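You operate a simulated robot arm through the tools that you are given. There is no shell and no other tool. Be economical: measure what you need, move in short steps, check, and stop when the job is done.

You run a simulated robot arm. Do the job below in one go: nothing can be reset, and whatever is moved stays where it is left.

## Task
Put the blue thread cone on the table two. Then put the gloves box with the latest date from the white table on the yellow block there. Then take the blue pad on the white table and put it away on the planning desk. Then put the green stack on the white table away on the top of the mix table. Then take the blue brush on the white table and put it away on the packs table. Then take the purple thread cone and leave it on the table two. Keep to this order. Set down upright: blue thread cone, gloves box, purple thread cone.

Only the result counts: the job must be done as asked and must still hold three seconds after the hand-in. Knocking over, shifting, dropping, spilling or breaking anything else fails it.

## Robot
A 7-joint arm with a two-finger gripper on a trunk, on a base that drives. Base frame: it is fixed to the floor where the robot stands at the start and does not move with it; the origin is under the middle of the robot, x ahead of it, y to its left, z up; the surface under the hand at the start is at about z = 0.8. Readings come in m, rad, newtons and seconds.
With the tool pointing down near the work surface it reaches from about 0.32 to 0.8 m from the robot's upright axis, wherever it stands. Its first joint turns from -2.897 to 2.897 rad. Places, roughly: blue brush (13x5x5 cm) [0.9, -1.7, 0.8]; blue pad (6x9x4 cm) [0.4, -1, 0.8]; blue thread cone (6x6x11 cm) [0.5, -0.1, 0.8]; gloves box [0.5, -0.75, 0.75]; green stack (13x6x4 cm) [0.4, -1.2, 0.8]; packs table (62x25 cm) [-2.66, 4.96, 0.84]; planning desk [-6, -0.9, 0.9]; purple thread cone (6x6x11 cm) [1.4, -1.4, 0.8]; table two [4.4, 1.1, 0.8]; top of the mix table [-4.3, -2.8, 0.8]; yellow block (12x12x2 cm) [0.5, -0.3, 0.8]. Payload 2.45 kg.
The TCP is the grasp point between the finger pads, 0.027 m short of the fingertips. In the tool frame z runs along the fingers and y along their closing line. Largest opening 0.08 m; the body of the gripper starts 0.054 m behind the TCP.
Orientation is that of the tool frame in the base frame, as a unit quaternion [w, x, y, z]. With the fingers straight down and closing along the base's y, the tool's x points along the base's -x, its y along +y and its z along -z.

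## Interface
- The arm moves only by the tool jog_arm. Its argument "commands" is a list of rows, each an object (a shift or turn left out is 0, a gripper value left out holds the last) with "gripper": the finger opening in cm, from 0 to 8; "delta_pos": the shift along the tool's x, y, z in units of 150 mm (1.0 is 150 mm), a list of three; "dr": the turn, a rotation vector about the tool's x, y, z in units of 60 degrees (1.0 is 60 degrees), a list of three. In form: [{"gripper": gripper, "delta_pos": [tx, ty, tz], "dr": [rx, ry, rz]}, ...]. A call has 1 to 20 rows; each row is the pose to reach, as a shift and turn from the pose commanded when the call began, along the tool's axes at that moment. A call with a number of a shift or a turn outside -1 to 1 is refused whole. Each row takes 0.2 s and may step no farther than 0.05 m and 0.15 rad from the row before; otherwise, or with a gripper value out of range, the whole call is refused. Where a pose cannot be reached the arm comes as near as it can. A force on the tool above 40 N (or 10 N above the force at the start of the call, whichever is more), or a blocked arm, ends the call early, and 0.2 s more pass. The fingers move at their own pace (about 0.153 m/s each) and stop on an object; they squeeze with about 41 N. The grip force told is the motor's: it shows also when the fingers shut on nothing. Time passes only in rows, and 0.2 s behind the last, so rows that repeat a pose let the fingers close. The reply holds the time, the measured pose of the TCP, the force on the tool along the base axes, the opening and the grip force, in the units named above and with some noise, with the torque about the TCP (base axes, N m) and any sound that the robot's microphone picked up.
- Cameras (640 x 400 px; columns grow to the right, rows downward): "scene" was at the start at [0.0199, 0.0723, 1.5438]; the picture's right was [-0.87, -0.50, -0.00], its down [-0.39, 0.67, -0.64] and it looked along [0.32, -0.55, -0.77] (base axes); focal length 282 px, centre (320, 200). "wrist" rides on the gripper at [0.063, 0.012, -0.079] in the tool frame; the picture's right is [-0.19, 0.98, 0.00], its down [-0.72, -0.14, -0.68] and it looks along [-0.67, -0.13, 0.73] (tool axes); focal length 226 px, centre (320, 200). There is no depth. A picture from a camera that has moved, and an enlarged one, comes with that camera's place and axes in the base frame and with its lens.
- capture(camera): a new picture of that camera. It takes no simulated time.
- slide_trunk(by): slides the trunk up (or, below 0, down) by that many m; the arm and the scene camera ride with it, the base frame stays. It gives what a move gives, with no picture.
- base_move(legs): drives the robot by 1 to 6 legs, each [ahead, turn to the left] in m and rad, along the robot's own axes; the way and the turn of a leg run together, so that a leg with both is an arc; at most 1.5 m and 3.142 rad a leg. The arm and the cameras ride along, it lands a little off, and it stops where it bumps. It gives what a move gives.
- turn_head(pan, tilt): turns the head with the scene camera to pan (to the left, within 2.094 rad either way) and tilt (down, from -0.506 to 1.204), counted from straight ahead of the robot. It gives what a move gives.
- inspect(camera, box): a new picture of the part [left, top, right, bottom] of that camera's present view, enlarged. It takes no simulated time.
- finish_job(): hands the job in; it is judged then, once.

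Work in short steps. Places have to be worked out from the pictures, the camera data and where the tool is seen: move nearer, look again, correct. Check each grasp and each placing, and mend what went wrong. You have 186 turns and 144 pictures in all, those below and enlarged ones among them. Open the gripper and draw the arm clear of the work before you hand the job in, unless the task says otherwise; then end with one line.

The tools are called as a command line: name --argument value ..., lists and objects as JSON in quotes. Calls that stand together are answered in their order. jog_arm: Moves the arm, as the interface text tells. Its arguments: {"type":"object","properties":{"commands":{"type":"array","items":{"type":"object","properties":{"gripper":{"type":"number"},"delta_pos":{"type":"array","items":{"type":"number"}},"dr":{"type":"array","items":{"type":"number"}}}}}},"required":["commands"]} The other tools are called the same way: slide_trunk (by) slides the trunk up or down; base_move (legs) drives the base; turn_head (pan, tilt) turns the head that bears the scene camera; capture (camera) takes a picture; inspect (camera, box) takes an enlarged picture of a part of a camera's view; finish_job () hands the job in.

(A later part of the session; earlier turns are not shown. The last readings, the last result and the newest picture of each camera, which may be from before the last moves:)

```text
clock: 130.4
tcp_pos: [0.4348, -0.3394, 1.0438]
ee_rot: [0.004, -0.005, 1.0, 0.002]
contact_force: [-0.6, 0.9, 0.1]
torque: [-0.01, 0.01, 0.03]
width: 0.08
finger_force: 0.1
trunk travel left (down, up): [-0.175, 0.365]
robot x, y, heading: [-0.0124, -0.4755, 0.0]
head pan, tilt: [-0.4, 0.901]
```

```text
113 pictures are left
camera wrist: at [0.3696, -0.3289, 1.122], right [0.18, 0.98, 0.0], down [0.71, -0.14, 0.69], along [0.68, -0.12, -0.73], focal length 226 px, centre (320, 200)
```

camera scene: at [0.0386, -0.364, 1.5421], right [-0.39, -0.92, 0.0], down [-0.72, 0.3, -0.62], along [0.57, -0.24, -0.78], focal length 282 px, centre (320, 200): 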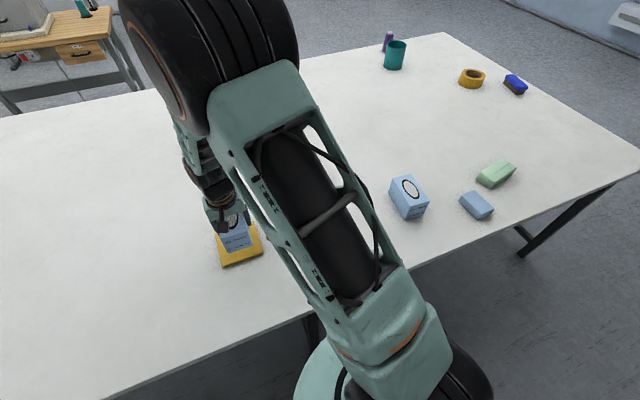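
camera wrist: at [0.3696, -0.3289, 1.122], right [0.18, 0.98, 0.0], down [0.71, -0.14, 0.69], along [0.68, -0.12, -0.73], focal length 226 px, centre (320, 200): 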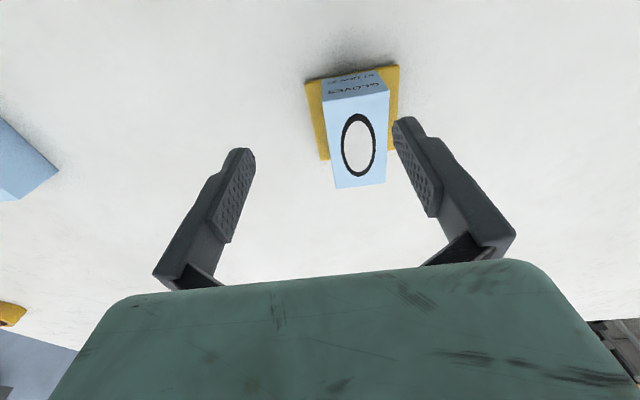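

The NOV box sits upright on the yellow block. Next the blue pad, roughly (0.34,-1.02): I move the robot along the table to y≈-0.93.

base_move --legs '[[-0.07, 0], [0, -1.571], [0.45, 0], [0, 1.571]]'

capture --camera "wrist"

capture --camera "scene"

```text
clock: 141.6
tcp_pos: [0.3688, -0.7892, 1.0451]
ee_rot: [0.005, -0.009, 1.0, 0.002]
contact_force: [-0.4, -0.6, 0.1]
torque: [0.0, 0.0, 0.02]
width: 0.0797
finger_force: 0.1
trunk travel left (down, up): [-0.175, 0.365]
robot x, y, heading: [-0.0783, -0.9284, 0.01]
head pan, tilt: [-0.4, 0.901]
```

```text
112 pictures are left
camera wrist: at [0.304, -0.7785, 1.122], right [0.18, 0.98, 0.0], down [0.71, -0.13, 0.69], along [0.68, -0.12, -0.73], focal length 226 px, centre (320, 200)
```

wrist: 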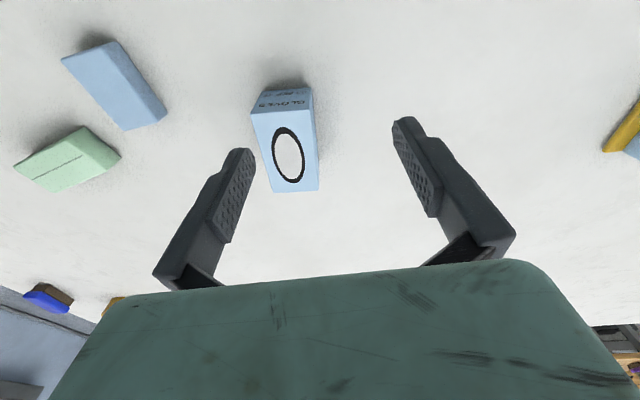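

```text
111 pictures are left
camera scene: at [-0.0272, -0.817, 1.5422], right [-0.38, -0.93, 0.0], down [-0.73, 0.3, -0.62], along [0.57, -0.23, -0.78], focal length 282 px, centre (320, 200)
```

scene: 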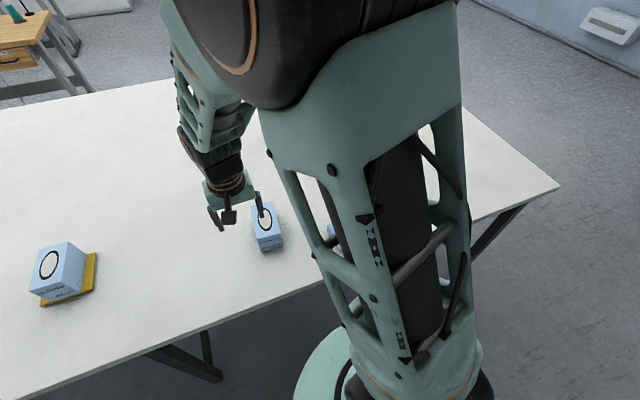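

I move the hand towards the pad for a closer view.

jog_arm --commands '[{"delta_pos": [0, -0.3, 0]}, {"delta_pos": [0, -0.6, 0]}, {"delta_pos": [0, -0.9, 0]}, {"delta_pos": [0, -1.0, 0]}]'

jog_arm --commands '[{"delta_pos": [0, -0.3, 0]}, {"delta_pos": [0, -0.6, 0]}, {"delta_pos": [0, -0.6, 0]}]'

capture --camera "wrist"

```text
clock: 142.6
tcp_pos: [0.3703, -0.9392, 1.0447]
ee_rot: [0.005, -0.01, 1.0, 0.001]
contact_force: [-0.2, -0.5, -0.1]
torque: [0.04, 0.01, -0.01]
width: 0.0801
finger_force: 0.0
trunk travel left (down, up): [-0.175, 0.365]
robot x, y, heading: [-0.0764, -0.9299, 0.01]
head pan, tilt: [-0.4, 0.901]
```

```text
clock: 143.4
tcp_pos: [0.3744, -1.0291, 1.0427]
ee_rot: [0.005, -0.01, 1.0, 0.0]
contact_force: [0.2, 0.0, -0.4]
torque: [-0.01, 0.05, 0.02]
width: 0.0799
finger_force: 0.0
trunk travel left (down, up): [-0.175, 0.365]
robot x, y, heading: [-0.0801, -0.9303, 0.013]
head pan, tilt: [-0.4, 0.901]
```

```text
110 pictures are left
camera wrist: at [0.3096, -1.0197, 1.1213], right [0.18, 0.98, 0.0], down [0.71, -0.13, 0.69], along [0.68, -0.12, -0.73], focal length 226 px, centre (320, 200)
```

wrist: 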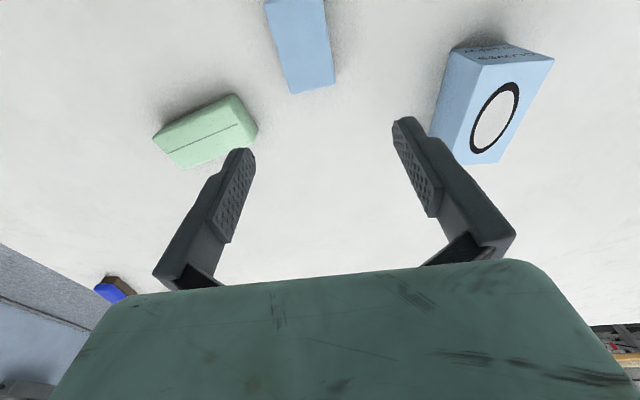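

Pad centre ≈(0.356,-1.043), long side along x. I descend in two stages to z≈0.833 and grip across y.

jog_arm --commands '[{"delta_pos": [0.11, -0.09, 0.2]}, {"delta_pos": [0.11, -0.09, 0.5]}, {"delta_pos": [0.11, -0.09, 0.8]}, {"delta_pos": [0.11, -0.09, 0.9]}, {"delta_pos": [0.11, -0.09, 0.9]}]'

capture --camera "wrist"

```text
clock: 144.6
tcp_pos: [0.3583, -1.0423, 0.9072]
ee_rot: [0.005, -0.009, 1.0, 0.001]
contact_force: [0.7, 0.0, -0.1]
torque: [-0.04, 0.0, 0.0]
width: 0.0799
finger_force: 0.1
trunk travel left (down, up): [-0.175, 0.365]
robot x, y, heading: [-0.0806, -0.9305, 0.012]
head pan, tilt: [-0.4, 0.901]
```

```text
109 pictures are left
camera wrist: at [0.294, -1.0324, 0.9857], right [0.18, 0.98, 0.0], down [0.71, -0.13, 0.69], along [0.68, -0.12, -0.73], focal length 226 px, centre (320, 200)
```

wrist: 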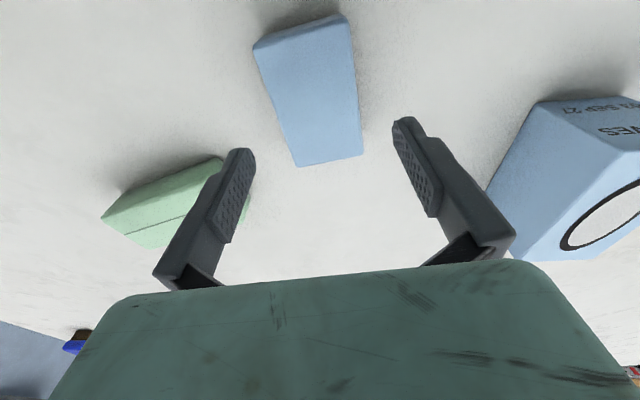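

Pad centre refined to (0.352,-1.044). Descend and close.

jog_arm --commands '[{"delta_pos": [0.04, -0.01, 0.2]}, {"delta_pos": [0.04, -0.01, 0.4]}, {"delta_pos": [0.04, -0.01, 0.49]}, {"delta_pos": [0.04, -0.01, 0.49], "gripper": 0}, {"delta_pos": [0.04, -0.01, 0.49], "gripper": 0}, {"delta_pos": [0.04, -0.01, 0.49], "gripper": 0}]'

jog_arm --commands '[{"delta_pos": [0, 0, -0.3]}, {"delta_pos": [0, 0, -0.6]}, {"delta_pos": [0, 0, -0.9]}, {"delta_pos": [0, 0, -1.0]}]'

capture --camera "wrist"

```text
clock: 146.0
tcp_pos: [0.3533, -1.0441, 0.8348]
ee_rot: [0.005, -0.008, 1.0, 0.001]
contact_force: [0.7, -1.0, 0.3]
torque: [0.02, 0.02, 0.02]
width: 0.0571
finger_force: 41.3
trunk travel left (down, up): [-0.175, 0.365]
robot x, y, heading: [-0.0787, -0.928, 0.013]
head pan, tilt: [-0.4, 0.901]
```

```text
clock: 147.0
tcp_pos: [0.35, -1.0439, 0.9854]
ee_rot: [0.005, -0.009, 1.0, 0.001]
contact_force: [-0.1, -0.6, -0.5]
torque: [-0.01, -0.06, 0.02]
width: 0.0569
finger_force: 40.8
trunk travel left (down, up): [-0.175, 0.365]
robot x, y, heading: [-0.0778, -0.9326, 0.015]
head pan, tilt: [-0.4, 0.901]
```

```text
108 pictures are left
camera wrist: at [0.2857, -1.0345, 1.0637], right [0.18, 0.98, 0.0], down [0.71, -0.13, 0.69], along [0.68, -0.12, -0.73], focal length 226 px, centre (320, 200)
```

wrist: 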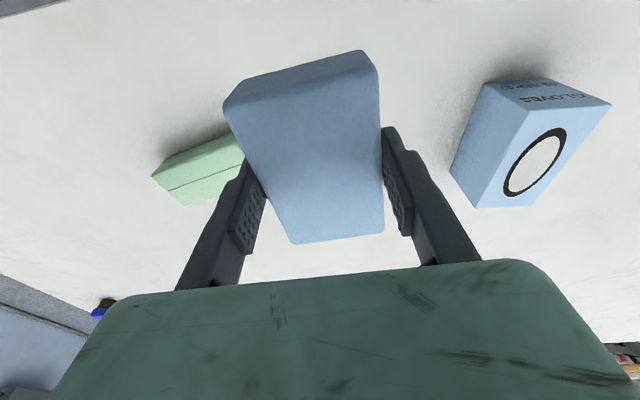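

Pad held. I raise it, turn to face -x and look for the planning desk.

jog_arm --commands '[{"delta_pos": [0, 0.2, -0.25]}, {"delta_pos": [0, 0.5, -0.4]}, {"delta_pos": [0, 0.7, -0.6]}, {"delta_pos": [0, 0.7, -0.8]}]'

base_move --legs '[[-0.15, 0], [0, 3.12]]'

turn_head --pan 0.2 --tilt 0.3

capture --camera "scene"

turn_head --pan -0.9 --tilt 0.3

capture --camera "scene"

```text
refused: row 2 steps farther than a row can; nothing moved
```

```text
clock: 155.9
tcp_pos: [-0.6546, -0.8104, 0.9867]
ee_rot: [0.001, 1.0, 0.006, -0.005]
contact_force: [0.1, 1.3, -0.6]
torque: [0.05, -0.01, -0.02]
width: 0.0568
finger_force: 41.3
trunk travel left (down, up): [-0.175, 0.365]
robot x, y, heading: [-0.2258, -0.9287, -3.135]
head pan, tilt: [-0.4, 0.901]
```

```text
clock: 156.9
tcp_pos: [-0.6552, -0.81, 0.9851]
ee_rot: [0.001, 1.0, 0.006, -0.004]
contact_force: [1.1, 0.6, -0.3]
torque: [-0.02, 0.02, 0.03]
width: 0.0567
finger_force: 41.4
trunk travel left (down, up): [-0.175, 0.365]
robot x, y, heading: [-0.2267, -0.9287, -3.141]
head pan, tilt: [0.201, 0.3]
```

```text
107 pictures are left
camera scene: at [-0.2969, -1.0889, 1.5943], right [-0.21, 0.98, 0.0], down [0.29, 0.06, -0.95], along [-0.93, -0.2, -0.3], focal length 282 px, centre (320, 200)
```

scene: 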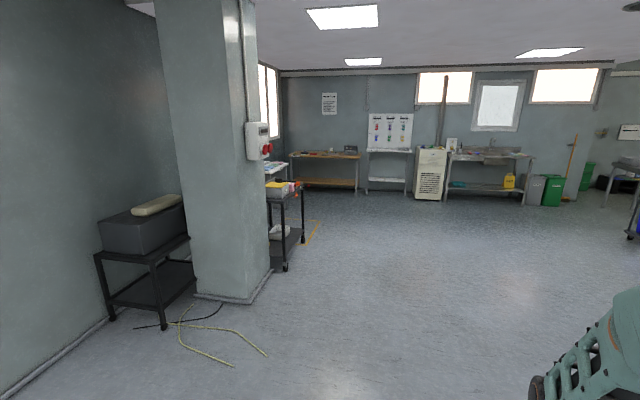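

```text
clock: 158.2
tcp_pos: [-0.6557, -0.811, 0.9849]
ee_rot: [0.0, 1.0, 0.006, -0.004]
contact_force: [1.1, 0.1, -0.3]
torque: [0.0, -0.04, -0.02]
width: 0.0567
finger_force: 41.1
trunk travel left (down, up): [-0.175, 0.365]
robot x, y, heading: [-0.2279, -0.9332, -3.133]
head pan, tilt: [-0.901, 0.3]
```

```text
106 pictures are left
camera scene: at [-0.2641, -0.997, 1.5944], right [0.78, 0.63, 0.0], down [0.19, -0.23, -0.96], along [-0.6, 0.74, -0.3], focal length 282 px, centre (320, 200)
```

scene: 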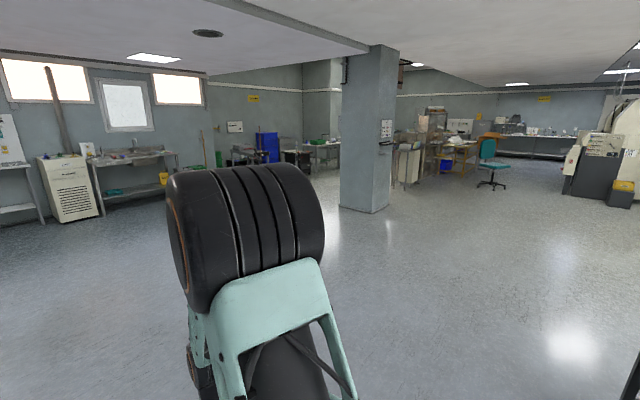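

The spot (-6,-0.9) projects to the small desk below the icon board. The floor straight ahead is clear; I raise the arm and drive 4.2 m.

jog_arm --commands '[{"delta_pos": [0, 0, -0.25]}, {"delta_pos": [0, 0, -0.5]}, {"delta_pos": [0, 0, -0.75]}, {"delta_pos": [0, 0, -1.0]}]'

turn_head --pan 0.1 --tilt 0.4

base_move --legs '[[1.5, 0], [1.5, 0], [1.3, 0]]'

capture --camera "scene"

```text
clock: 159.2
tcp_pos: [-0.6519, -0.8108, 1.1347]
ee_rot: [0.001, 1.0, 0.007, -0.004]
contact_force: [-0.9, -0.4, 0.6]
torque: [-0.01, -0.01, 0.0]
width: 0.0567
finger_force: 41.2
trunk travel left (down, up): [-0.175, 0.365]
robot x, y, heading: [-0.2278, -0.9311, -3.136]
head pan, tilt: [-0.901, 0.3]
```

```text
clock: 160.5
tcp_pos: [-0.6526, -0.8098, 1.1343]
ee_rot: [0.002, 1.0, 0.006, -0.005]
contact_force: [0.2, 0.6, 0.1]
torque: [-0.01, 0.06, -0.02]
width: 0.0568
finger_force: 41.5
trunk travel left (down, up): [-0.175, 0.365]
robot x, y, heading: [-0.2302, -0.929, -3.134]
head pan, tilt: [0.099, 0.4]
```

```text
clock: 181.1
tcp_pos: [-4.9541, -0.913, 1.1354]
ee_rot: [0.001, 1.0, 0.017, -0.005]
contact_force: [0.1, 0.5, -1.1]
torque: [-0.01, 0.01, 0.02]
width: 0.057
finger_force: 40.9
trunk travel left (down, up): [-0.175, 0.365]
robot x, y, heading: [-4.5239, -1.0182, -3.113]
head pan, tilt: [0.099, 0.4]
```

```text
105 pictures are left
camera scene: at [-4.5941, -1.175, 1.5851], right [-0.13, 0.99, 0.0], down [0.39, 0.05, -0.92], along [-0.91, -0.12, -0.39], focal length 282 px, centre (320, 200)
```

scene: 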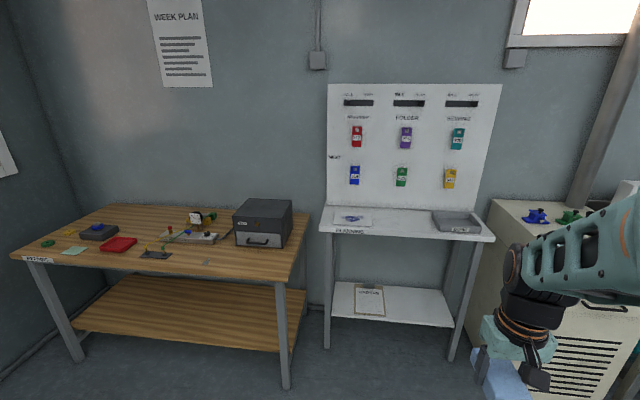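

inspect --camera "scene" --box '[310, 190, 502, 310]'

```text
3.33 times, centred on (406, 250) of scene
camera zoom: at [-4.5941, -1.175, 1.5851], right [-0.13, 0.99, 0.0], down [0.39, 0.05, -0.92], along [-0.91, -0.12, -0.39], focal length 940 px, centre (33, 33)
```

zoom: 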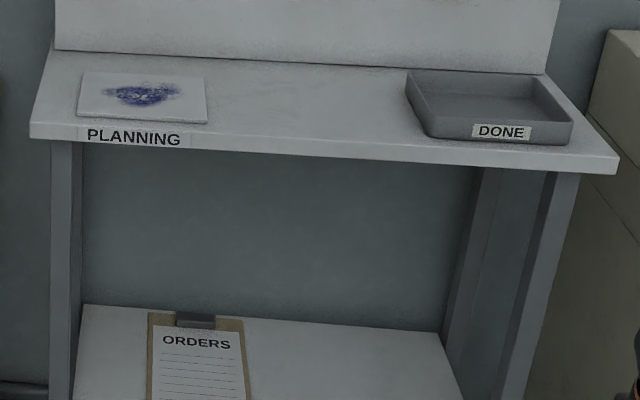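

The label reads PLANNING; the free strip between the card (y<-1.07) and the DONE tray (y>-0.76) is centred at about (-5.96,-0.915). I drive 0.82 m closer and look.

base_move --legs '[[0.82, 0]]'

turn_head --pan 0.0 --tilt 0.8

capture --camera "scene"

capture --camera "wrist"

```text
clock: 185.5
tcp_pos: [-5.7795, -0.9342, 1.1342]
ee_rot: [0.001, 1.0, 0.016, -0.004]
contact_force: [-0.2, -0.6, -1.3]
torque: [0.02, -0.02, 0.02]
width: 0.0566
finger_force: 41.0
trunk travel left (down, up): [-0.175, 0.365]
robot x, y, heading: [-5.3524, -1.0427, -3.114]
head pan, tilt: [0.099, 0.4]
```

```text
clock: 186.4
tcp_pos: [-5.7789, -0.9343, 1.1352]
ee_rot: [0.001, 1.0, 0.015, -0.005]
contact_force: [-0.8, -0.3, -0.7]
torque: [0.02, -0.02, 0.01]
width: 0.0566
finger_force: 40.7
trunk travel left (down, up): [-0.175, 0.365]
robot x, y, heading: [-5.3495, -1.048, -3.114]
head pan, tilt: [0.0, 0.799]
```

```text
103 pictures are left
camera scene: at [-5.4078, -1.1875, 1.5501], right [-0.03, 1.0, 0.0], down [0.72, 0.02, -0.7], along [-0.7, -0.02, -0.72], focal length 282 px, centre (320, 200)
```

scene: 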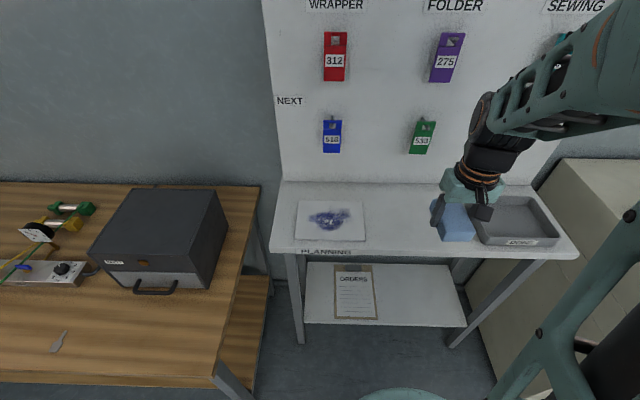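

```text
102 pictures are left
camera wrist: at [-5.7144, -0.9457, 1.2129], right [-0.16, -0.99, 0.0], down [-0.72, 0.12, 0.69], along [-0.68, 0.11, -0.73], focal length 226 px, centre (320, 200)
```

wrist: 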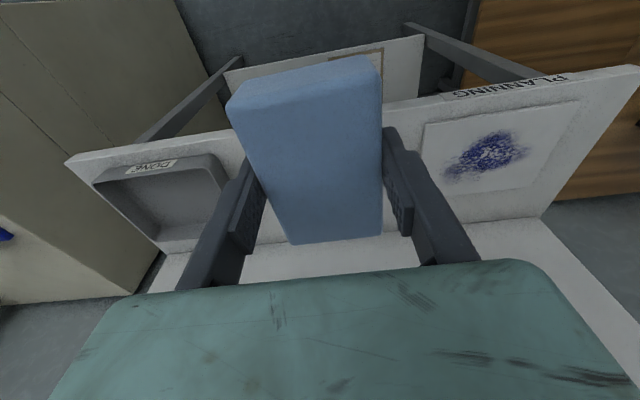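

Mid-gap target is (-5.97,-0.912). I extend the arm over it.

jog_arm --commands '[{"delta_pos": [-0.3, -0.05, 0]}, {"delta_pos": [-0.6, -0.1, 0]}, {"delta_pos": [-0.9, -0.15, 0]}]'

jog_arm --commands '[{"delta_pos": [-0.3, -0.03, 0]}, {"delta_pos": [-0.36, -0.03, 0.25]}, {"delta_pos": [-0.36, -0.03, 0.55]}, {"delta_pos": [-0.36, -0.03, 0.85]}, {"delta_pos": [-0.36, -0.03, 1.0]}, {"delta_pos": [-0.36, -0.03, 1.0]}]'

capture --camera "wrist"

capture --camera "scene"

```text
clock: 187.2
tcp_pos: [-5.9145, -0.9143, 1.136]
ee_rot: [0.001, 1.0, 0.017, -0.004]
contact_force: [0.2, 0.0, 0.3]
torque: [-0.01, -0.01, -0.01]
width: 0.0568
finger_force: 40.7
trunk travel left (down, up): [-0.175, 0.365]
robot x, y, heading: [-5.3514, -1.0462, -3.118]
head pan, tilt: [0.0, 0.799]
```

```text
clock: 188.6
tcp_pos: [-5.9699, -0.9131, 0.9863]
ee_rot: [0.001, 1.0, 0.016, -0.004]
contact_force: [-0.7, -0.1, -0.6]
torque: [0.03, 0.01, -0.02]
width: 0.0569
finger_force: 41.2
trunk travel left (down, up): [-0.175, 0.365]
robot x, y, heading: [-5.3519, -1.048, -3.12]
head pan, tilt: [0.0, 0.799]
```

```text
101 pictures are left
camera wrist: at [-5.9054, -0.9249, 1.0645], right [-0.16, -0.99, 0.0], down [-0.72, 0.12, 0.69], along [-0.68, 0.11, -0.73], focal length 226 px, centre (320, 200)
```

wrist: 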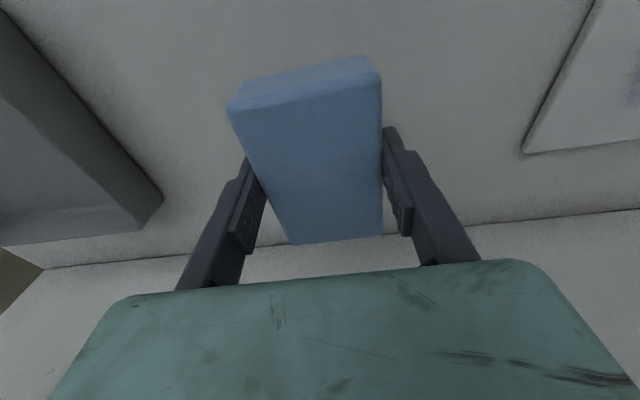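

```text
100 pictures are left
camera scene: at [-5.408, -1.1874, 1.5501], right [-0.03, 1.0, 0.0], down [0.72, 0.02, -0.7], along [-0.7, -0.02, -0.72], focal length 282 px, centre (320, 200)
```

scene: 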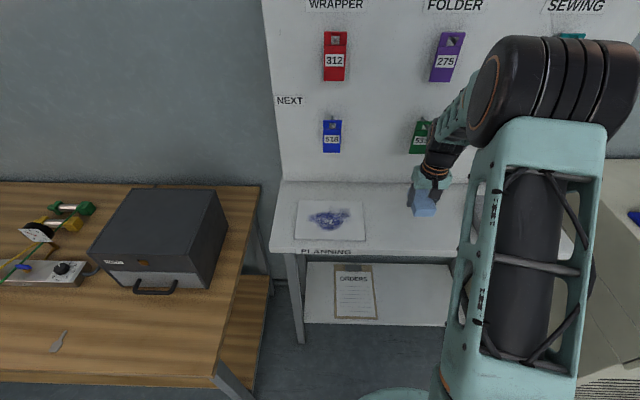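

Clear of card, tray and board. I lower slowly until contact.

jog_arm --commands '[{"delta_pos": [0, 0, 0.1]}, {"delta_pos": [0, 0, 0.2]}, {"delta_pos": [0, 0, 0.25]}, {"delta_pos": [0, 0, 0.28]}, {"delta_pos": [0, 0, 0.3]}, {"delta_pos": [0, 0, 0.32]}, {"delta_pos": [0, 0, 0.34]}, {"delta_pos": [0, 0, 0.36]}, {"delta_pos": [0, 0, 0.38]}, {"delta_pos": [0, 0, 0.4]}, {"delta_pos": [0, 0, 0.42]}, {"delta_pos": [0, 0, 0.44]}]'

```text
clock: 190.7
tcp_pos: [-5.9718, -0.9123, 0.9338]
ee_rot: [0.0, 1.0, 0.016, -0.009]
contact_force: [3.8, -0.8, 18.0]
torque: [-0.01, -0.87, -0.05]
width: 0.0567
finger_force: 41.3
trunk travel left (down, up): [-0.175, 0.365]
robot x, y, heading: [-5.3506, -1.0441, -3.113]
head pan, tilt: [0.0, 0.799]
stopped in row 10: the force on the tool passed its limit at 44 N (the readings are from after the stop); the commanded pose is now the measured one
```

Contact at z≈0.934. Release and rise.

jog_arm --commands '[{"delta_pos": [0, 0, -0.01], "gripper": 8}, {"delta_pos": [0, 0, -0.01]}, {"delta_pos": [0, 0, -0.1]}, {"delta_pos": [0, 0, -0.4]}, {"delta_pos": [0, 0, -0.7]}, {"delta_pos": [0, 0, -1.0]}]'

jog_arm --commands '[{"delta_pos": [0.3, 0, -0.1]}, {"delta_pos": [0.6, 0.0, -0.2]}, {"delta_pos": [0.9, 0, -0.3]}, {"delta_pos": [0.9, 0, -0.3]}]'

capture --camera "wrist"

capture --camera "scene"

```text
clock: 192.1
tcp_pos: [-5.9695, -0.911, 1.0826]
ee_rot: [0.0, 1.0, 0.016, -0.006]
contact_force: [-0.3, -1.3, 0.4]
torque: [0.0, 0.0, 0.01]
width: 0.0801
finger_force: 0.1
trunk travel left (down, up): [-0.175, 0.365]
robot x, y, heading: [-5.3532, -1.0489, -3.117]
head pan, tilt: [0.0, 0.799]
```

```text
clock: 193.1
tcp_pos: [-5.835, -0.9093, 1.1264]
ee_rot: [0.0, 1.0, 0.017, -0.009]
contact_force: [0.6, -0.4, 0.0]
torque: [0.01, -0.02, -0.01]
width: 0.0803
finger_force: 0.1
trunk travel left (down, up): [-0.175, 0.365]
robot x, y, heading: [-5.3511, -1.0451, -3.11]
head pan, tilt: [0.0, 0.799]
```

```text
99 pictures are left
camera wrist: at [-5.7697, -0.9203, 1.2031], right [-0.16, -0.99, 0.0], down [-0.71, 0.12, 0.69], along [-0.68, 0.11, -0.72], focal length 226 px, centre (320, 200)
```

wrist: 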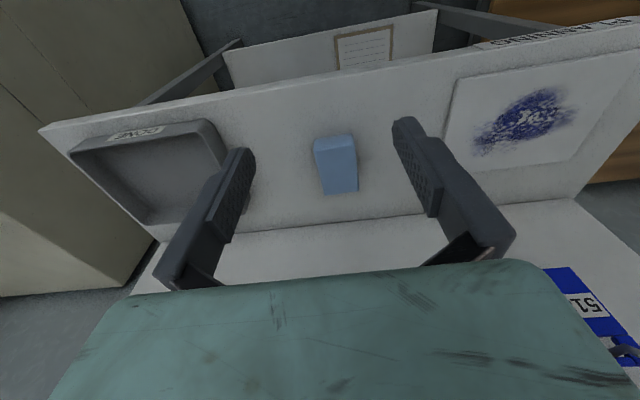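

```text
98 pictures are left
camera scene: at [-5.4076, -1.1875, 1.55], right [-0.03, 1.0, 0.0], down [0.72, 0.02, -0.7], along [-0.7, -0.02, -0.72], focal length 282 px, centre (320, 200)
```

scene: 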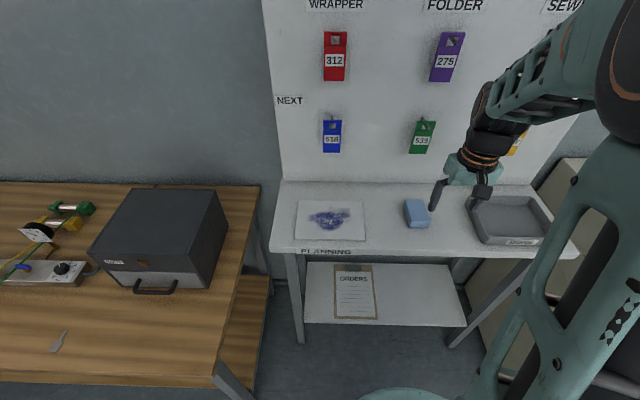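

The pad lies on the planning desk. I tuck the arm, back off, turn around and glance at the mix table at (-4.3,-2.8) on the way.

jog_arm --commands '[{"delta_pos": [0.3, 0, 0]}, {"delta_pos": [0.3, -0.1, 0]}]'

base_move --legs '[[-0.6, 0], [0, 3.11]]'

turn_head --pan -1.35 --tilt 0.45

capture --camera "scene"

```text
clock: 193.7
tcp_pos: [-5.7877, -0.8917, 1.1249]
ee_rot: [0.0, 1.0, 0.016, -0.007]
contact_force: [0.8, 0.3, 0.9]
torque: [0.0, 0.04, 0.02]
width: 0.08
finger_force: 0.0
trunk travel left (down, up): [-0.175, 0.365]
robot x, y, heading: [-5.3523, -1.0456, -3.114]
head pan, tilt: [0.0, 0.799]
```

```text
clock: 204.7
tcp_pos: [-4.3066, -1.1819, 1.125]
ee_rot: [0.008, -0.016, 1.0, 0.0]
contact_force: [0.0, 1.2, -1.2]
torque: [-0.01, -0.02, 0.01]
width: 0.08
finger_force: 0.0
trunk travel left (down, up): [-0.175, 0.365]
robot x, y, heading: [-4.7459, -1.0308, 0.032]
head pan, tilt: [0.0, 0.799]
```

```text
clock: 206.2
tcp_pos: [-4.3058, -1.1824, 1.1253]
ee_rot: [0.008, -0.017, 1.0, 0.0]
contact_force: [-0.5, -0.5, -0.7]
torque: [0.02, 0.0, -0.01]
width: 0.0799
finger_force: 0.1
trunk travel left (down, up): [-0.175, 0.365]
robot x, y, heading: [-4.7473, -1.0298, 0.024]
head pan, tilt: [-1.349, 0.45]
```

```text
97 pictures are left
camera scene: at [-4.7443, -0.9796, 1.5805], right [-0.97, -0.25, 0.0], down [-0.11, 0.42, -0.9], along [0.22, -0.87, -0.44], focal length 282 px, centre (320, 200)
```

scene: 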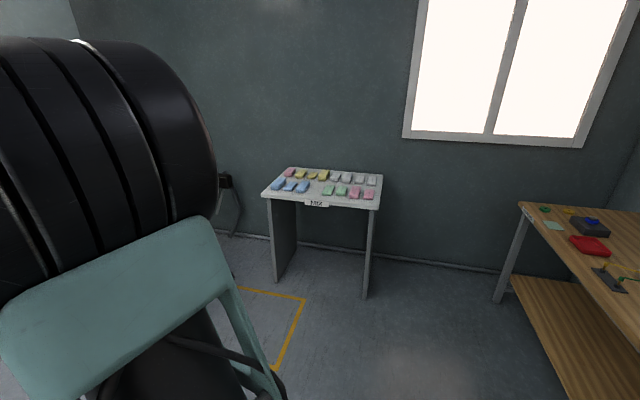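

inspect --camera "scene" --box '[256, 156, 392, 241]'

```text
4.71 times, centred on (324, 198) of scene
camera zoom: at [-4.7443, -0.9796, 1.5805], right [-0.97, -0.25, 0.0], down [-0.11, 0.42, -0.9], along [0.22, -0.87, -0.44], focal length 1328 px, centre (301, 207)
```

zoom: 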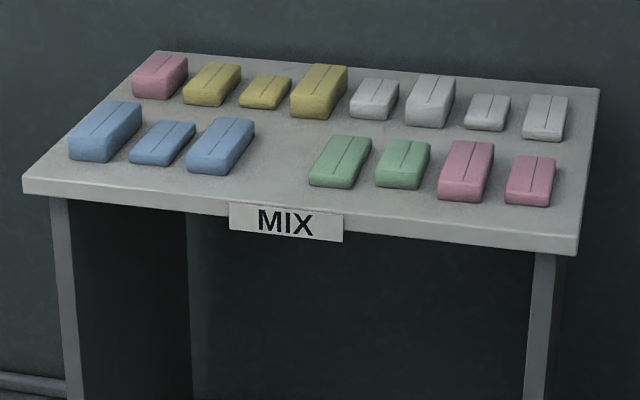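

There's a free slot in the mix table's front row between the third blue and the first green stack. Now back to the white table for the green stack.

base_move --legs '[[0, -0.02], [1.5, 0], [1.5, 0], [1.5, 0]]'

turn_head --pan -0.5 --tilt 0.8

capture --camera "wrist"

capture --camera "scene"

```text
clock: 228.1
tcp_pos: [0.2191, -1.1262, 1.1245]
ee_rot: [0.008, -0.01, 1.0, 0.0]
contact_force: [-0.5, -0.6, 0.3]
torque: [0.02, -0.03, -0.01]
width: 0.0801
finger_force: 0.1
trunk travel left (down, up): [-0.175, 0.365]
robot x, y, heading: [-0.2166, -0.9682, 0.013]
head pan, tilt: [-1.349, 0.45]
```

```text
clock: 229.3
tcp_pos: [0.2164, -1.1257, 1.1238]
ee_rot: [0.008, -0.01, 1.0, 0.0]
contact_force: [-0.4, -0.2, -0.4]
torque: [0.03, 0.01, -0.01]
width: 0.0801
finger_force: 0.0
trunk travel left (down, up): [-0.175, 0.365]
robot x, y, heading: [-0.2179, -0.971, 0.022]
head pan, tilt: [-0.499, 0.799]
```

```text
95 pictures are left
camera wrist: at [0.1526, -1.1156, 1.202], right [0.17, 0.99, 0.0], down [0.71, -0.13, 0.69], along [0.68, -0.12, -0.72], focal length 226 px, centre (320, 200)
```

wrist: 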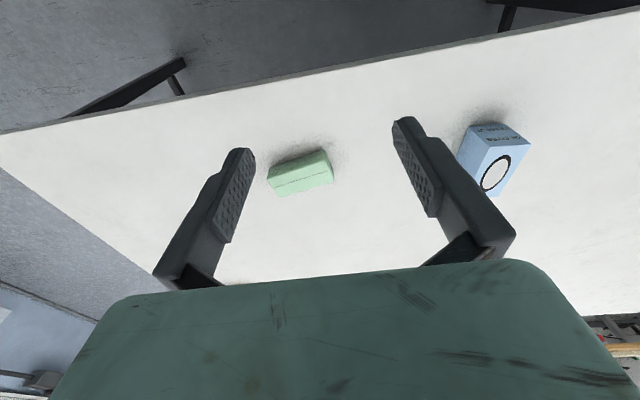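

```text
94 pictures are left
camera scene: at [-0.1677, -0.8664, 1.5501], right [-0.47, -0.89, 0.0], down [-0.63, 0.33, -0.7], along [0.62, -0.32, -0.72], focal length 282 px, centre (320, 200)
```

scene: 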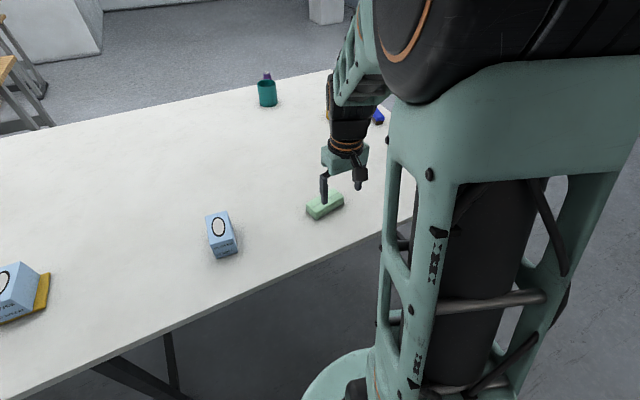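

The green stack lies along y at about (0.425,-1.205), so I need the fingers closing along x. I move over it while turning the hand 90° about its axis.

jog_arm --commands '[{"delta_pos": [-0.14, -0.08, 0], "dr": [0, 0, 0.14]}, {"delta_pos": [-0.28, -0.16, 0], "dr": [0, 0, 0.28]}, {"delta_pos": [-0.42, -0.24, 0], "dr": [0, 0, 0.42]}, {"delta_pos": [-0.56, -0.32, 0], "dr": [0, 0, 0.56]}, {"delta_pos": [-0.7, -0.4, 0], "dr": [0, 0, 0.7]}, {"delta_pos": [-0.85, -0.48, 0], "dr": [0, 0, 0.84]}, {"delta_pos": [-1.0, -0.55, 0], "dr": [0, 0, 0.98]}, {"delta_pos": [-1.0, -0.55, 0], "dr": [0, 0, 1.0]}]'

jog_arm --commands '[{"dr": [0, 0, 0.14]}, {"dr": [0, 0, 0.28]}, {"dr": [0, 0, 0.42]}, {"dr": [0, 0, 0.5]}, {"dr": [0, 0, 0.5]}]'

capture --camera "wrist"

```text
clock: 231.1
tcp_pos: [0.3679, -1.2055, 1.1278]
ee_rot: [0.007, 0.491, 0.871, 0.003]
contact_force: [-0.2, -0.1, -0.4]
torque: [0.0, 0.02, -0.03]
width: 0.08
finger_force: 0.2
trunk travel left (down, up): [-0.175, 0.365]
robot x, y, heading: [-0.2193, -0.9709, 0.008]
head pan, tilt: [-0.499, 0.799]
```

```text
clock: 232.3
tcp_pos: [0.3681, -1.2042, 1.1272]
ee_rot: [0.005, 0.7, 0.714, 0.004]
contact_force: [-0.4, -0.8, 0.2]
torque: [-0.01, -0.01, -0.02]
width: 0.0801
finger_force: 0.0
trunk travel left (down, up): [-0.175, 0.365]
robot x, y, heading: [-0.2184, -0.9659, 0.016]
head pan, tilt: [-0.499, 0.799]
```

```text
93 pictures are left
camera wrist: at [0.3791, -1.1425, 1.2051], right [0.98, -0.17, 0.01], down [-0.14, -0.72, 0.68], along [-0.11, -0.67, -0.73], focal length 226 px, centre (320, 200)
```

wrist: 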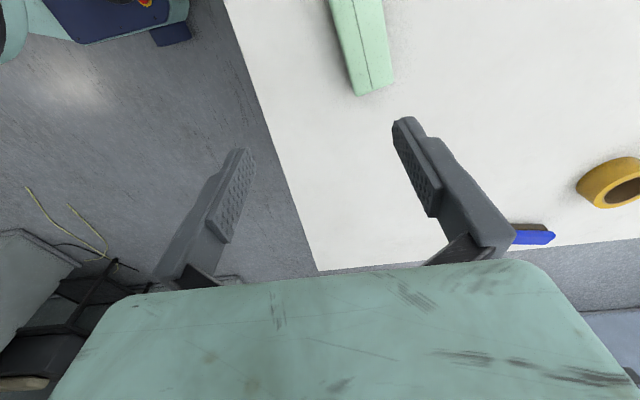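

Refined: stack centre ≈(0.435,-1.203), long axis tilted ~11°. I align the hand, shift 6.6 cm in x and descend to ~1.0 for another look.

jog_arm --commands '[{"delta_pos": [0, 0.2, 0], "dr": [0, 0, -0.08]}, {"delta_pos": [0, 0.443, 0], "dr": [0, 0, -0.16]}, {"delta_pos": [0, 0.443, 0.25], "dr": [0, 0, -0.16]}, {"delta_pos": [0, 0.443, 0.5], "dr": [0, 0, -0.16]}, {"delta_pos": [0, 0.443, 0.75], "dr": [0, 0, -0.16]}, {"delta_pos": [0, 0.443, 1.0], "dr": [0, 0, -0.16]}, {"delta_pos": [0, 0.443, 1.0], "dr": [0, 0, -0.16]}]'

capture --camera "wrist"

```text
clock: 233.9
tcp_pos: [0.4375, -1.2022, 0.9771]
ee_rot: [0.006, 0.638, 0.77, 0.005]
contact_force: [-0.4, -0.2, -0.2]
torque: [0.0, 0.03, 0.0]
width: 0.0802
finger_force: 0.1
trunk travel left (down, up): [-0.175, 0.365]
robot x, y, heading: [-0.2184, -0.9677, 0.012]
head pan, tilt: [-0.499, 0.799]
```

```text
92 pictures are left
camera wrist: at [0.4371, -1.1393, 1.0554], right [1.0, -0.01, 0.01], down [-0.01, -0.73, 0.68], along [0.01, -0.68, -0.73], focal length 226 px, centre (320, 200)
```

wrist: 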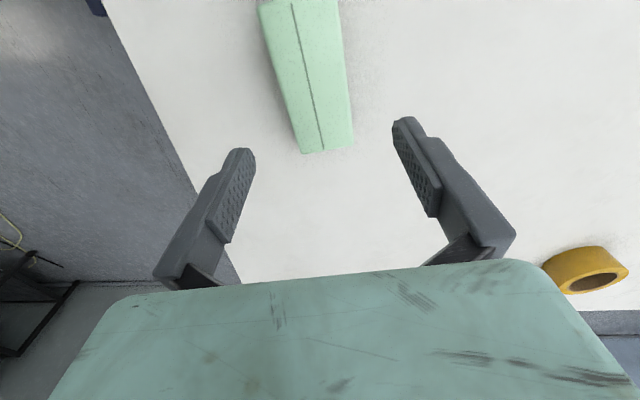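

Aligned (10.7° vs 11.2°), centre (0.437,-1.207). Descend and grip.

jog_arm --commands '[{"delta_pos": [-0.03, -0.013, 0.25]}, {"delta_pos": [-0.03, -0.013, 0.5]}, {"delta_pos": [-0.03, -0.013, 0.75]}, {"delta_pos": [-0.03, -0.013, 0.95]}, {"delta_pos": [-0.03, -0.013, 0.95], "gripper": 0}, {"delta_pos": [-0.03, -0.013, 0.95], "gripper": 0}, {"delta_pos": [-0.03, -0.013, 0.95], "gripper": 0}]'

jog_arm --commands '[{"delta_pos": [0, 0, -0.3]}, {"delta_pos": [0, 0, -0.6]}, {"delta_pos": [0, 0, -0.9]}, {"delta_pos": [0, 0, -1.0]}]'

capture --camera "wrist"

```text
clock: 235.5
tcp_pos: [0.4406, -1.2071, 0.8336]
ee_rot: [0.005, 0.637, 0.771, 0.005]
contact_force: [-0.7, 0.0, -0.2]
torque: [-0.02, -0.03, -0.01]
width: 0.059
finger_force: 40.8
trunk travel left (down, up): [-0.175, 0.365]
robot x, y, heading: [-0.217, -0.9714, 0.016]
head pan, tilt: [-0.499, 0.799]
```

```text
clock: 236.5
tcp_pos: [0.4373, -1.208, 0.9851]
ee_rot: [0.006, 0.637, 0.771, 0.005]
contact_force: [0.2, 0.1, -0.2]
torque: [0.02, -0.02, 0.0]
width: 0.0585
finger_force: 41.4
trunk travel left (down, up): [-0.175, 0.365]
robot x, y, heading: [-0.2183, -0.9679, 0.012]
head pan, tilt: [-0.499, 0.799]
```

```text
91 pictures are left
camera wrist: at [0.4362, -1.1444, 1.0637], right [1.0, -0.01, 0.01], down [-0.01, -0.73, 0.68], along [0.01, -0.68, -0.73], focal length 226 px, centre (320, 200)
```

wrist: 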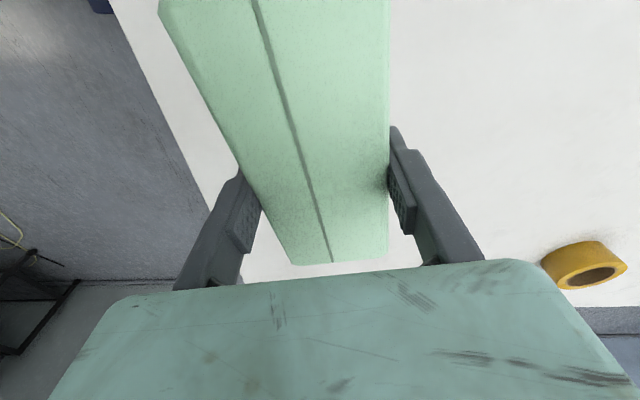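

Stack held firmly. I raise and draw it in while turning the hand back to the forward orientation (−79°).

jog_arm --commands '[{"delta_pos": [0.13, -0.12, -0.1], "dr": [0, 0, -0.14]}, {"delta_pos": [0.27, -0.24, -0.2], "dr": [0, 0, -0.28]}, {"delta_pos": [0.41, -0.36, -0.3], "dr": [0, 0, -0.42]}, {"delta_pos": [0.55, -0.48, -0.4], "dr": [0, 0, -0.56]}, {"delta_pos": [0.69, -0.6, -0.5], "dr": [0, 0, -0.7]}, {"delta_pos": [0.83, -0.72, -0.5], "dr": [0, 0, -0.84]}, {"delta_pos": [0.97, -0.83, -0.5], "dr": [0, 0, -0.98]}, {"delta_pos": [0.97, -0.83, -0.5], "dr": [0, 0, -1.0]}]'

jog_arm --commands '[{"dr": [0, 0, -0.14]}, {"dr": [0, 0, -0.28]}, {"dr": [0, 0, -0.32]}, {"dr": [0, 0, -0.32]}]'

capture --camera "wrist"

```text
clock: 238.3
tcp_pos: [0.2834, -1.0882, 1.0581]
ee_rot: [0.007, 0.166, 0.986, 0.001]
contact_force: [-0.5, -0.1, -0.6]
torque: [-0.04, -0.02, -0.03]
width: 0.0583
finger_force: 41.2
trunk travel left (down, up): [-0.175, 0.365]
robot x, y, heading: [-0.2217, -0.9677, 0.016]
head pan, tilt: [-0.499, 0.799]
```

```text
clock: 239.3
tcp_pos: [0.2864, -1.088, 1.0577]
ee_rot: [0.008, -0.001, 1.0, 0.0]
contact_force: [0.4, 1.0, -0.4]
torque: [0.0, 0.02, 0.0]
width: 0.0588
finger_force: 41.0
trunk travel left (down, up): [-0.175, 0.365]
robot x, y, heading: [-0.221, -0.9697, 0.016]
head pan, tilt: [-0.499, 0.799]
```

```text
90 pictures are left
camera wrist: at [0.2213, -1.0775, 1.1354], right [0.19, 0.98, 0.0], down [0.71, -0.14, 0.69], along [0.68, -0.13, -0.72], focal length 226 px, centre (320, 200)
```

wrist: 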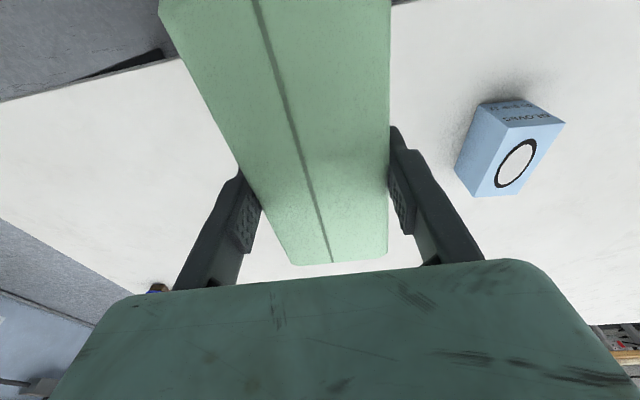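

Ready to travel. I drive back west to x≈-4.29, turn to face the mix table and approach part way.

base_move --legs '[[0, 3.126], [1.5, 0], [1.5, 0], [1.07, 0], [0, 1.571], [0.5, 0]]'

turn_head --pan 0.0 --tilt 0.6

capture --camera "scene"

```text
clock: 272.8
tcp_pos: [-4.3858, -2.0532, 1.0576]
ee_rot: [0.005, 0.708, 0.707, -0.005]
contact_force: [0.0, -0.2, -0.3]
torque: [0.0, -0.03, 0.03]
width: 0.0585
finger_force: 40.6
trunk travel left (down, up): [-0.175, 0.365]
robot x, y, heading: [-4.2652, -1.5452, -1.557]
head pan, tilt: [-0.499, 0.799]
```

```text
clock: 273.7
tcp_pos: [-4.3858, -2.0515, 1.0577]
ee_rot: [0.006, 0.708, 0.706, -0.006]
contact_force: [0.0, 0.3, 0.4]
torque: [0.02, 0.01, 0.03]
width: 0.0588
finger_force: 41.5
trunk travel left (down, up): [-0.175, 0.365]
robot x, y, heading: [-4.2622, -1.5501, -1.557]
head pan, tilt: [0.0, 0.6]
```

```text
89 pictures are left
camera scene: at [-4.1223, -1.6153, 1.5669], right [-1.0, -0.01, 0.0], down [-0.01, 0.57, -0.82], along [0.01, -0.82, -0.57], focal length 282 px, centre (320, 200)
```

scene: 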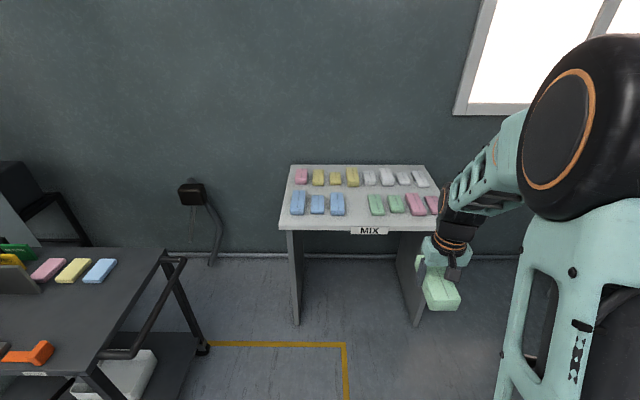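

The slot centre is ≈(-4.28,-2.67), gap ≈10.8 cm wide. I drive 0.45 m closer and look again.

base_move --legs '[[0.45, -0.014]]'

jog_arm --commands '[{"delta_pos": [0, 0.25, 0]}, {"delta_pos": [0, 0.5, 0]}, {"delta_pos": [0, 0.68, 0]}, {"delta_pos": [0, 0.68, 0]}]'

turn_head --pan 0.0 --tilt 0.85

capture --camera "scene"

capture --camera "wrist"

```text
clock: 276.4
tcp_pos: [-4.3929, -2.4976, 1.0573]
ee_rot: [0.005, 0.713, 0.701, -0.004]
contact_force: [0.6, 0.0, -0.7]
torque: [0.0, 0.0, -0.02]
width: 0.0586
finger_force: 40.8
trunk travel left (down, up): [-0.175, 0.365]
robot x, y, heading: [-4.2636, -1.9943, -1.576]
head pan, tilt: [0.0, 0.6]
```

```text
clock: 277.4
tcp_pos: [-4.2903, -2.5002, 1.057]
ee_rot: [0.005, 0.714, 0.701, -0.005]
contact_force: [-1.0, -1.3, 0.5]
torque: [0.0, -0.01, 0.0]
width: 0.0588
finger_force: 40.5
trunk travel left (down, up): [-0.175, 0.365]
robot x, y, heading: [-4.2625, -1.9961, -1.577]
head pan, tilt: [0.0, 0.6]
```

```text
clock: 278.2
tcp_pos: [-4.2909, -2.499, 1.0574]
ee_rot: [0.005, 0.713, 0.701, -0.004]
contact_force: [-0.3, -0.3, -0.1]
torque: [0.0, 0.01, -0.03]
width: 0.0588
finger_force: 40.8
trunk travel left (down, up): [-0.175, 0.365]
robot x, y, heading: [-4.2618, -1.9982, -1.58]
head pan, tilt: [0.0, 0.85]
```

```text
88 pictures are left
camera scene: at [-4.1217, -2.0543, 1.5461], right [-1.0, 0.0, 0.0], down [0.0, 0.75, -0.66], along [0.0, -0.66, -0.75], focal length 282 px, centre (320, 200)
```

scene: 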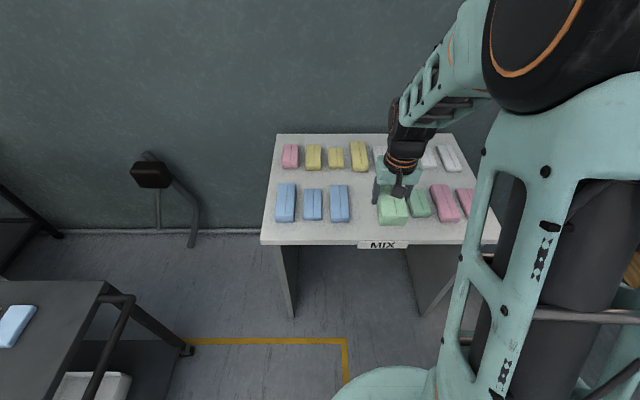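

```text
87 pictures are left
camera wrist: at [-4.2773, -2.4358, 1.1351], right [0.98, -0.21, 0.0], down [-0.15, -0.71, 0.69], along [-0.14, -0.68, -0.72], focal length 226 px, centre (320, 200)
```

wrist: 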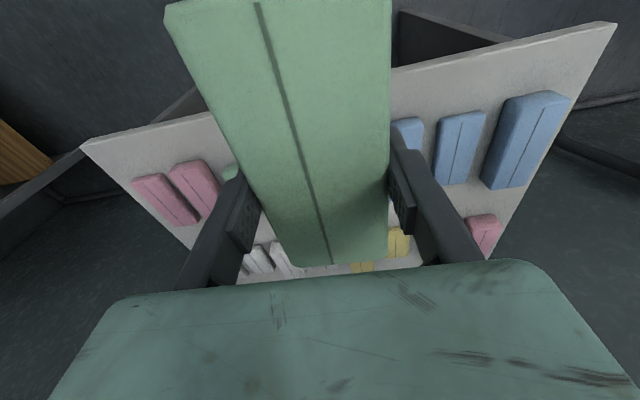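

Gap edges: blue at x≈-4.223, green at ≈-4.330, so centre -4.2765; row centre y≈-2.665. I move over it.

jog_arm --commands '[{"delta_pos": [-0.25, 0.05, 0]}, {"delta_pos": [-0.5, 0.1, 0]}, {"delta_pos": [-0.75, 0.112, 0]}, {"delta_pos": [-1.0, 0.112, 0]}]'

jog_arm --commands '[{"delta_pos": [-0.1, 0, 0]}, {"delta_pos": [-0.1, 0, 0.3]}, {"delta_pos": [-0.1, 0, 0.6]}, {"delta_pos": [-0.1, 0, 0.8]}, {"delta_pos": [-0.1, 0, 0.8]}]'

capture --camera "wrist"

inspect --camera "scene" --box '[256, 120, 512, 280]'

```text
clock: 279.2
tcp_pos: [-4.2764, -2.6496, 1.0597]
ee_rot: [0.005, 0.714, 0.7, -0.004]
contact_force: [0.1, 0.7, -0.4]
torque: [-0.01, -0.01, 0.02]
width: 0.0584
finger_force: 41.2
trunk travel left (down, up): [-0.175, 0.365]
robot x, y, heading: [-4.265, -1.9951, -1.579]
head pan, tilt: [0.0, 0.85]
```

```text
clock: 280.4
tcp_pos: [-4.2774, -2.6654, 0.94]
ee_rot: [0.005, 0.713, 0.701, -0.005]
contact_force: [0.2, 0.2, -1.1]
torque: [0.01, -0.02, 0.01]
width: 0.0587
finger_force: 41.1
trunk travel left (down, up): [-0.175, 0.365]
robot x, y, heading: [-4.2641, -1.9929, -1.576]
head pan, tilt: [0.0, 0.85]
```

```text
86 pictures are left
camera wrist: at [-4.2637, -2.6023, 1.0179], right [0.98, -0.21, 0.0], down [-0.15, -0.71, 0.69], along [-0.14, -0.68, -0.72], focal length 226 px, centre (320, 200)
```

wrist: 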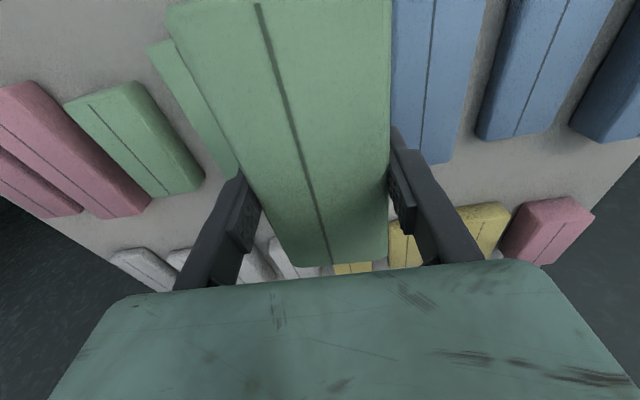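

```text
2.50 times, centred on (384, 200) of scene
camera zoom: at [-4.1217, -2.0544, 1.5461], right [-1.0, 0.0, 0.0], down [0.0, 0.75, -0.66], along [0.0, -0.66, -0.75], focal length 705 px, centre (160, 200)
```

zoom: 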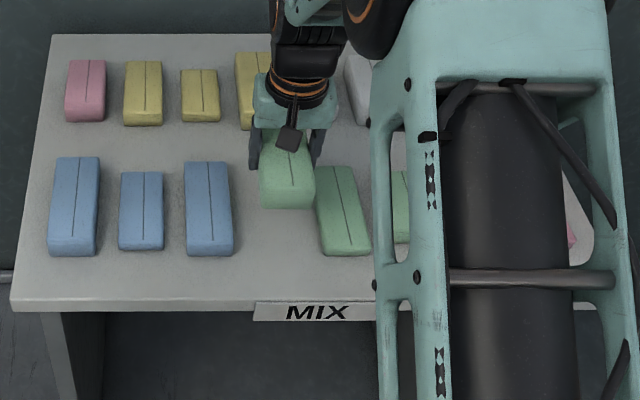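

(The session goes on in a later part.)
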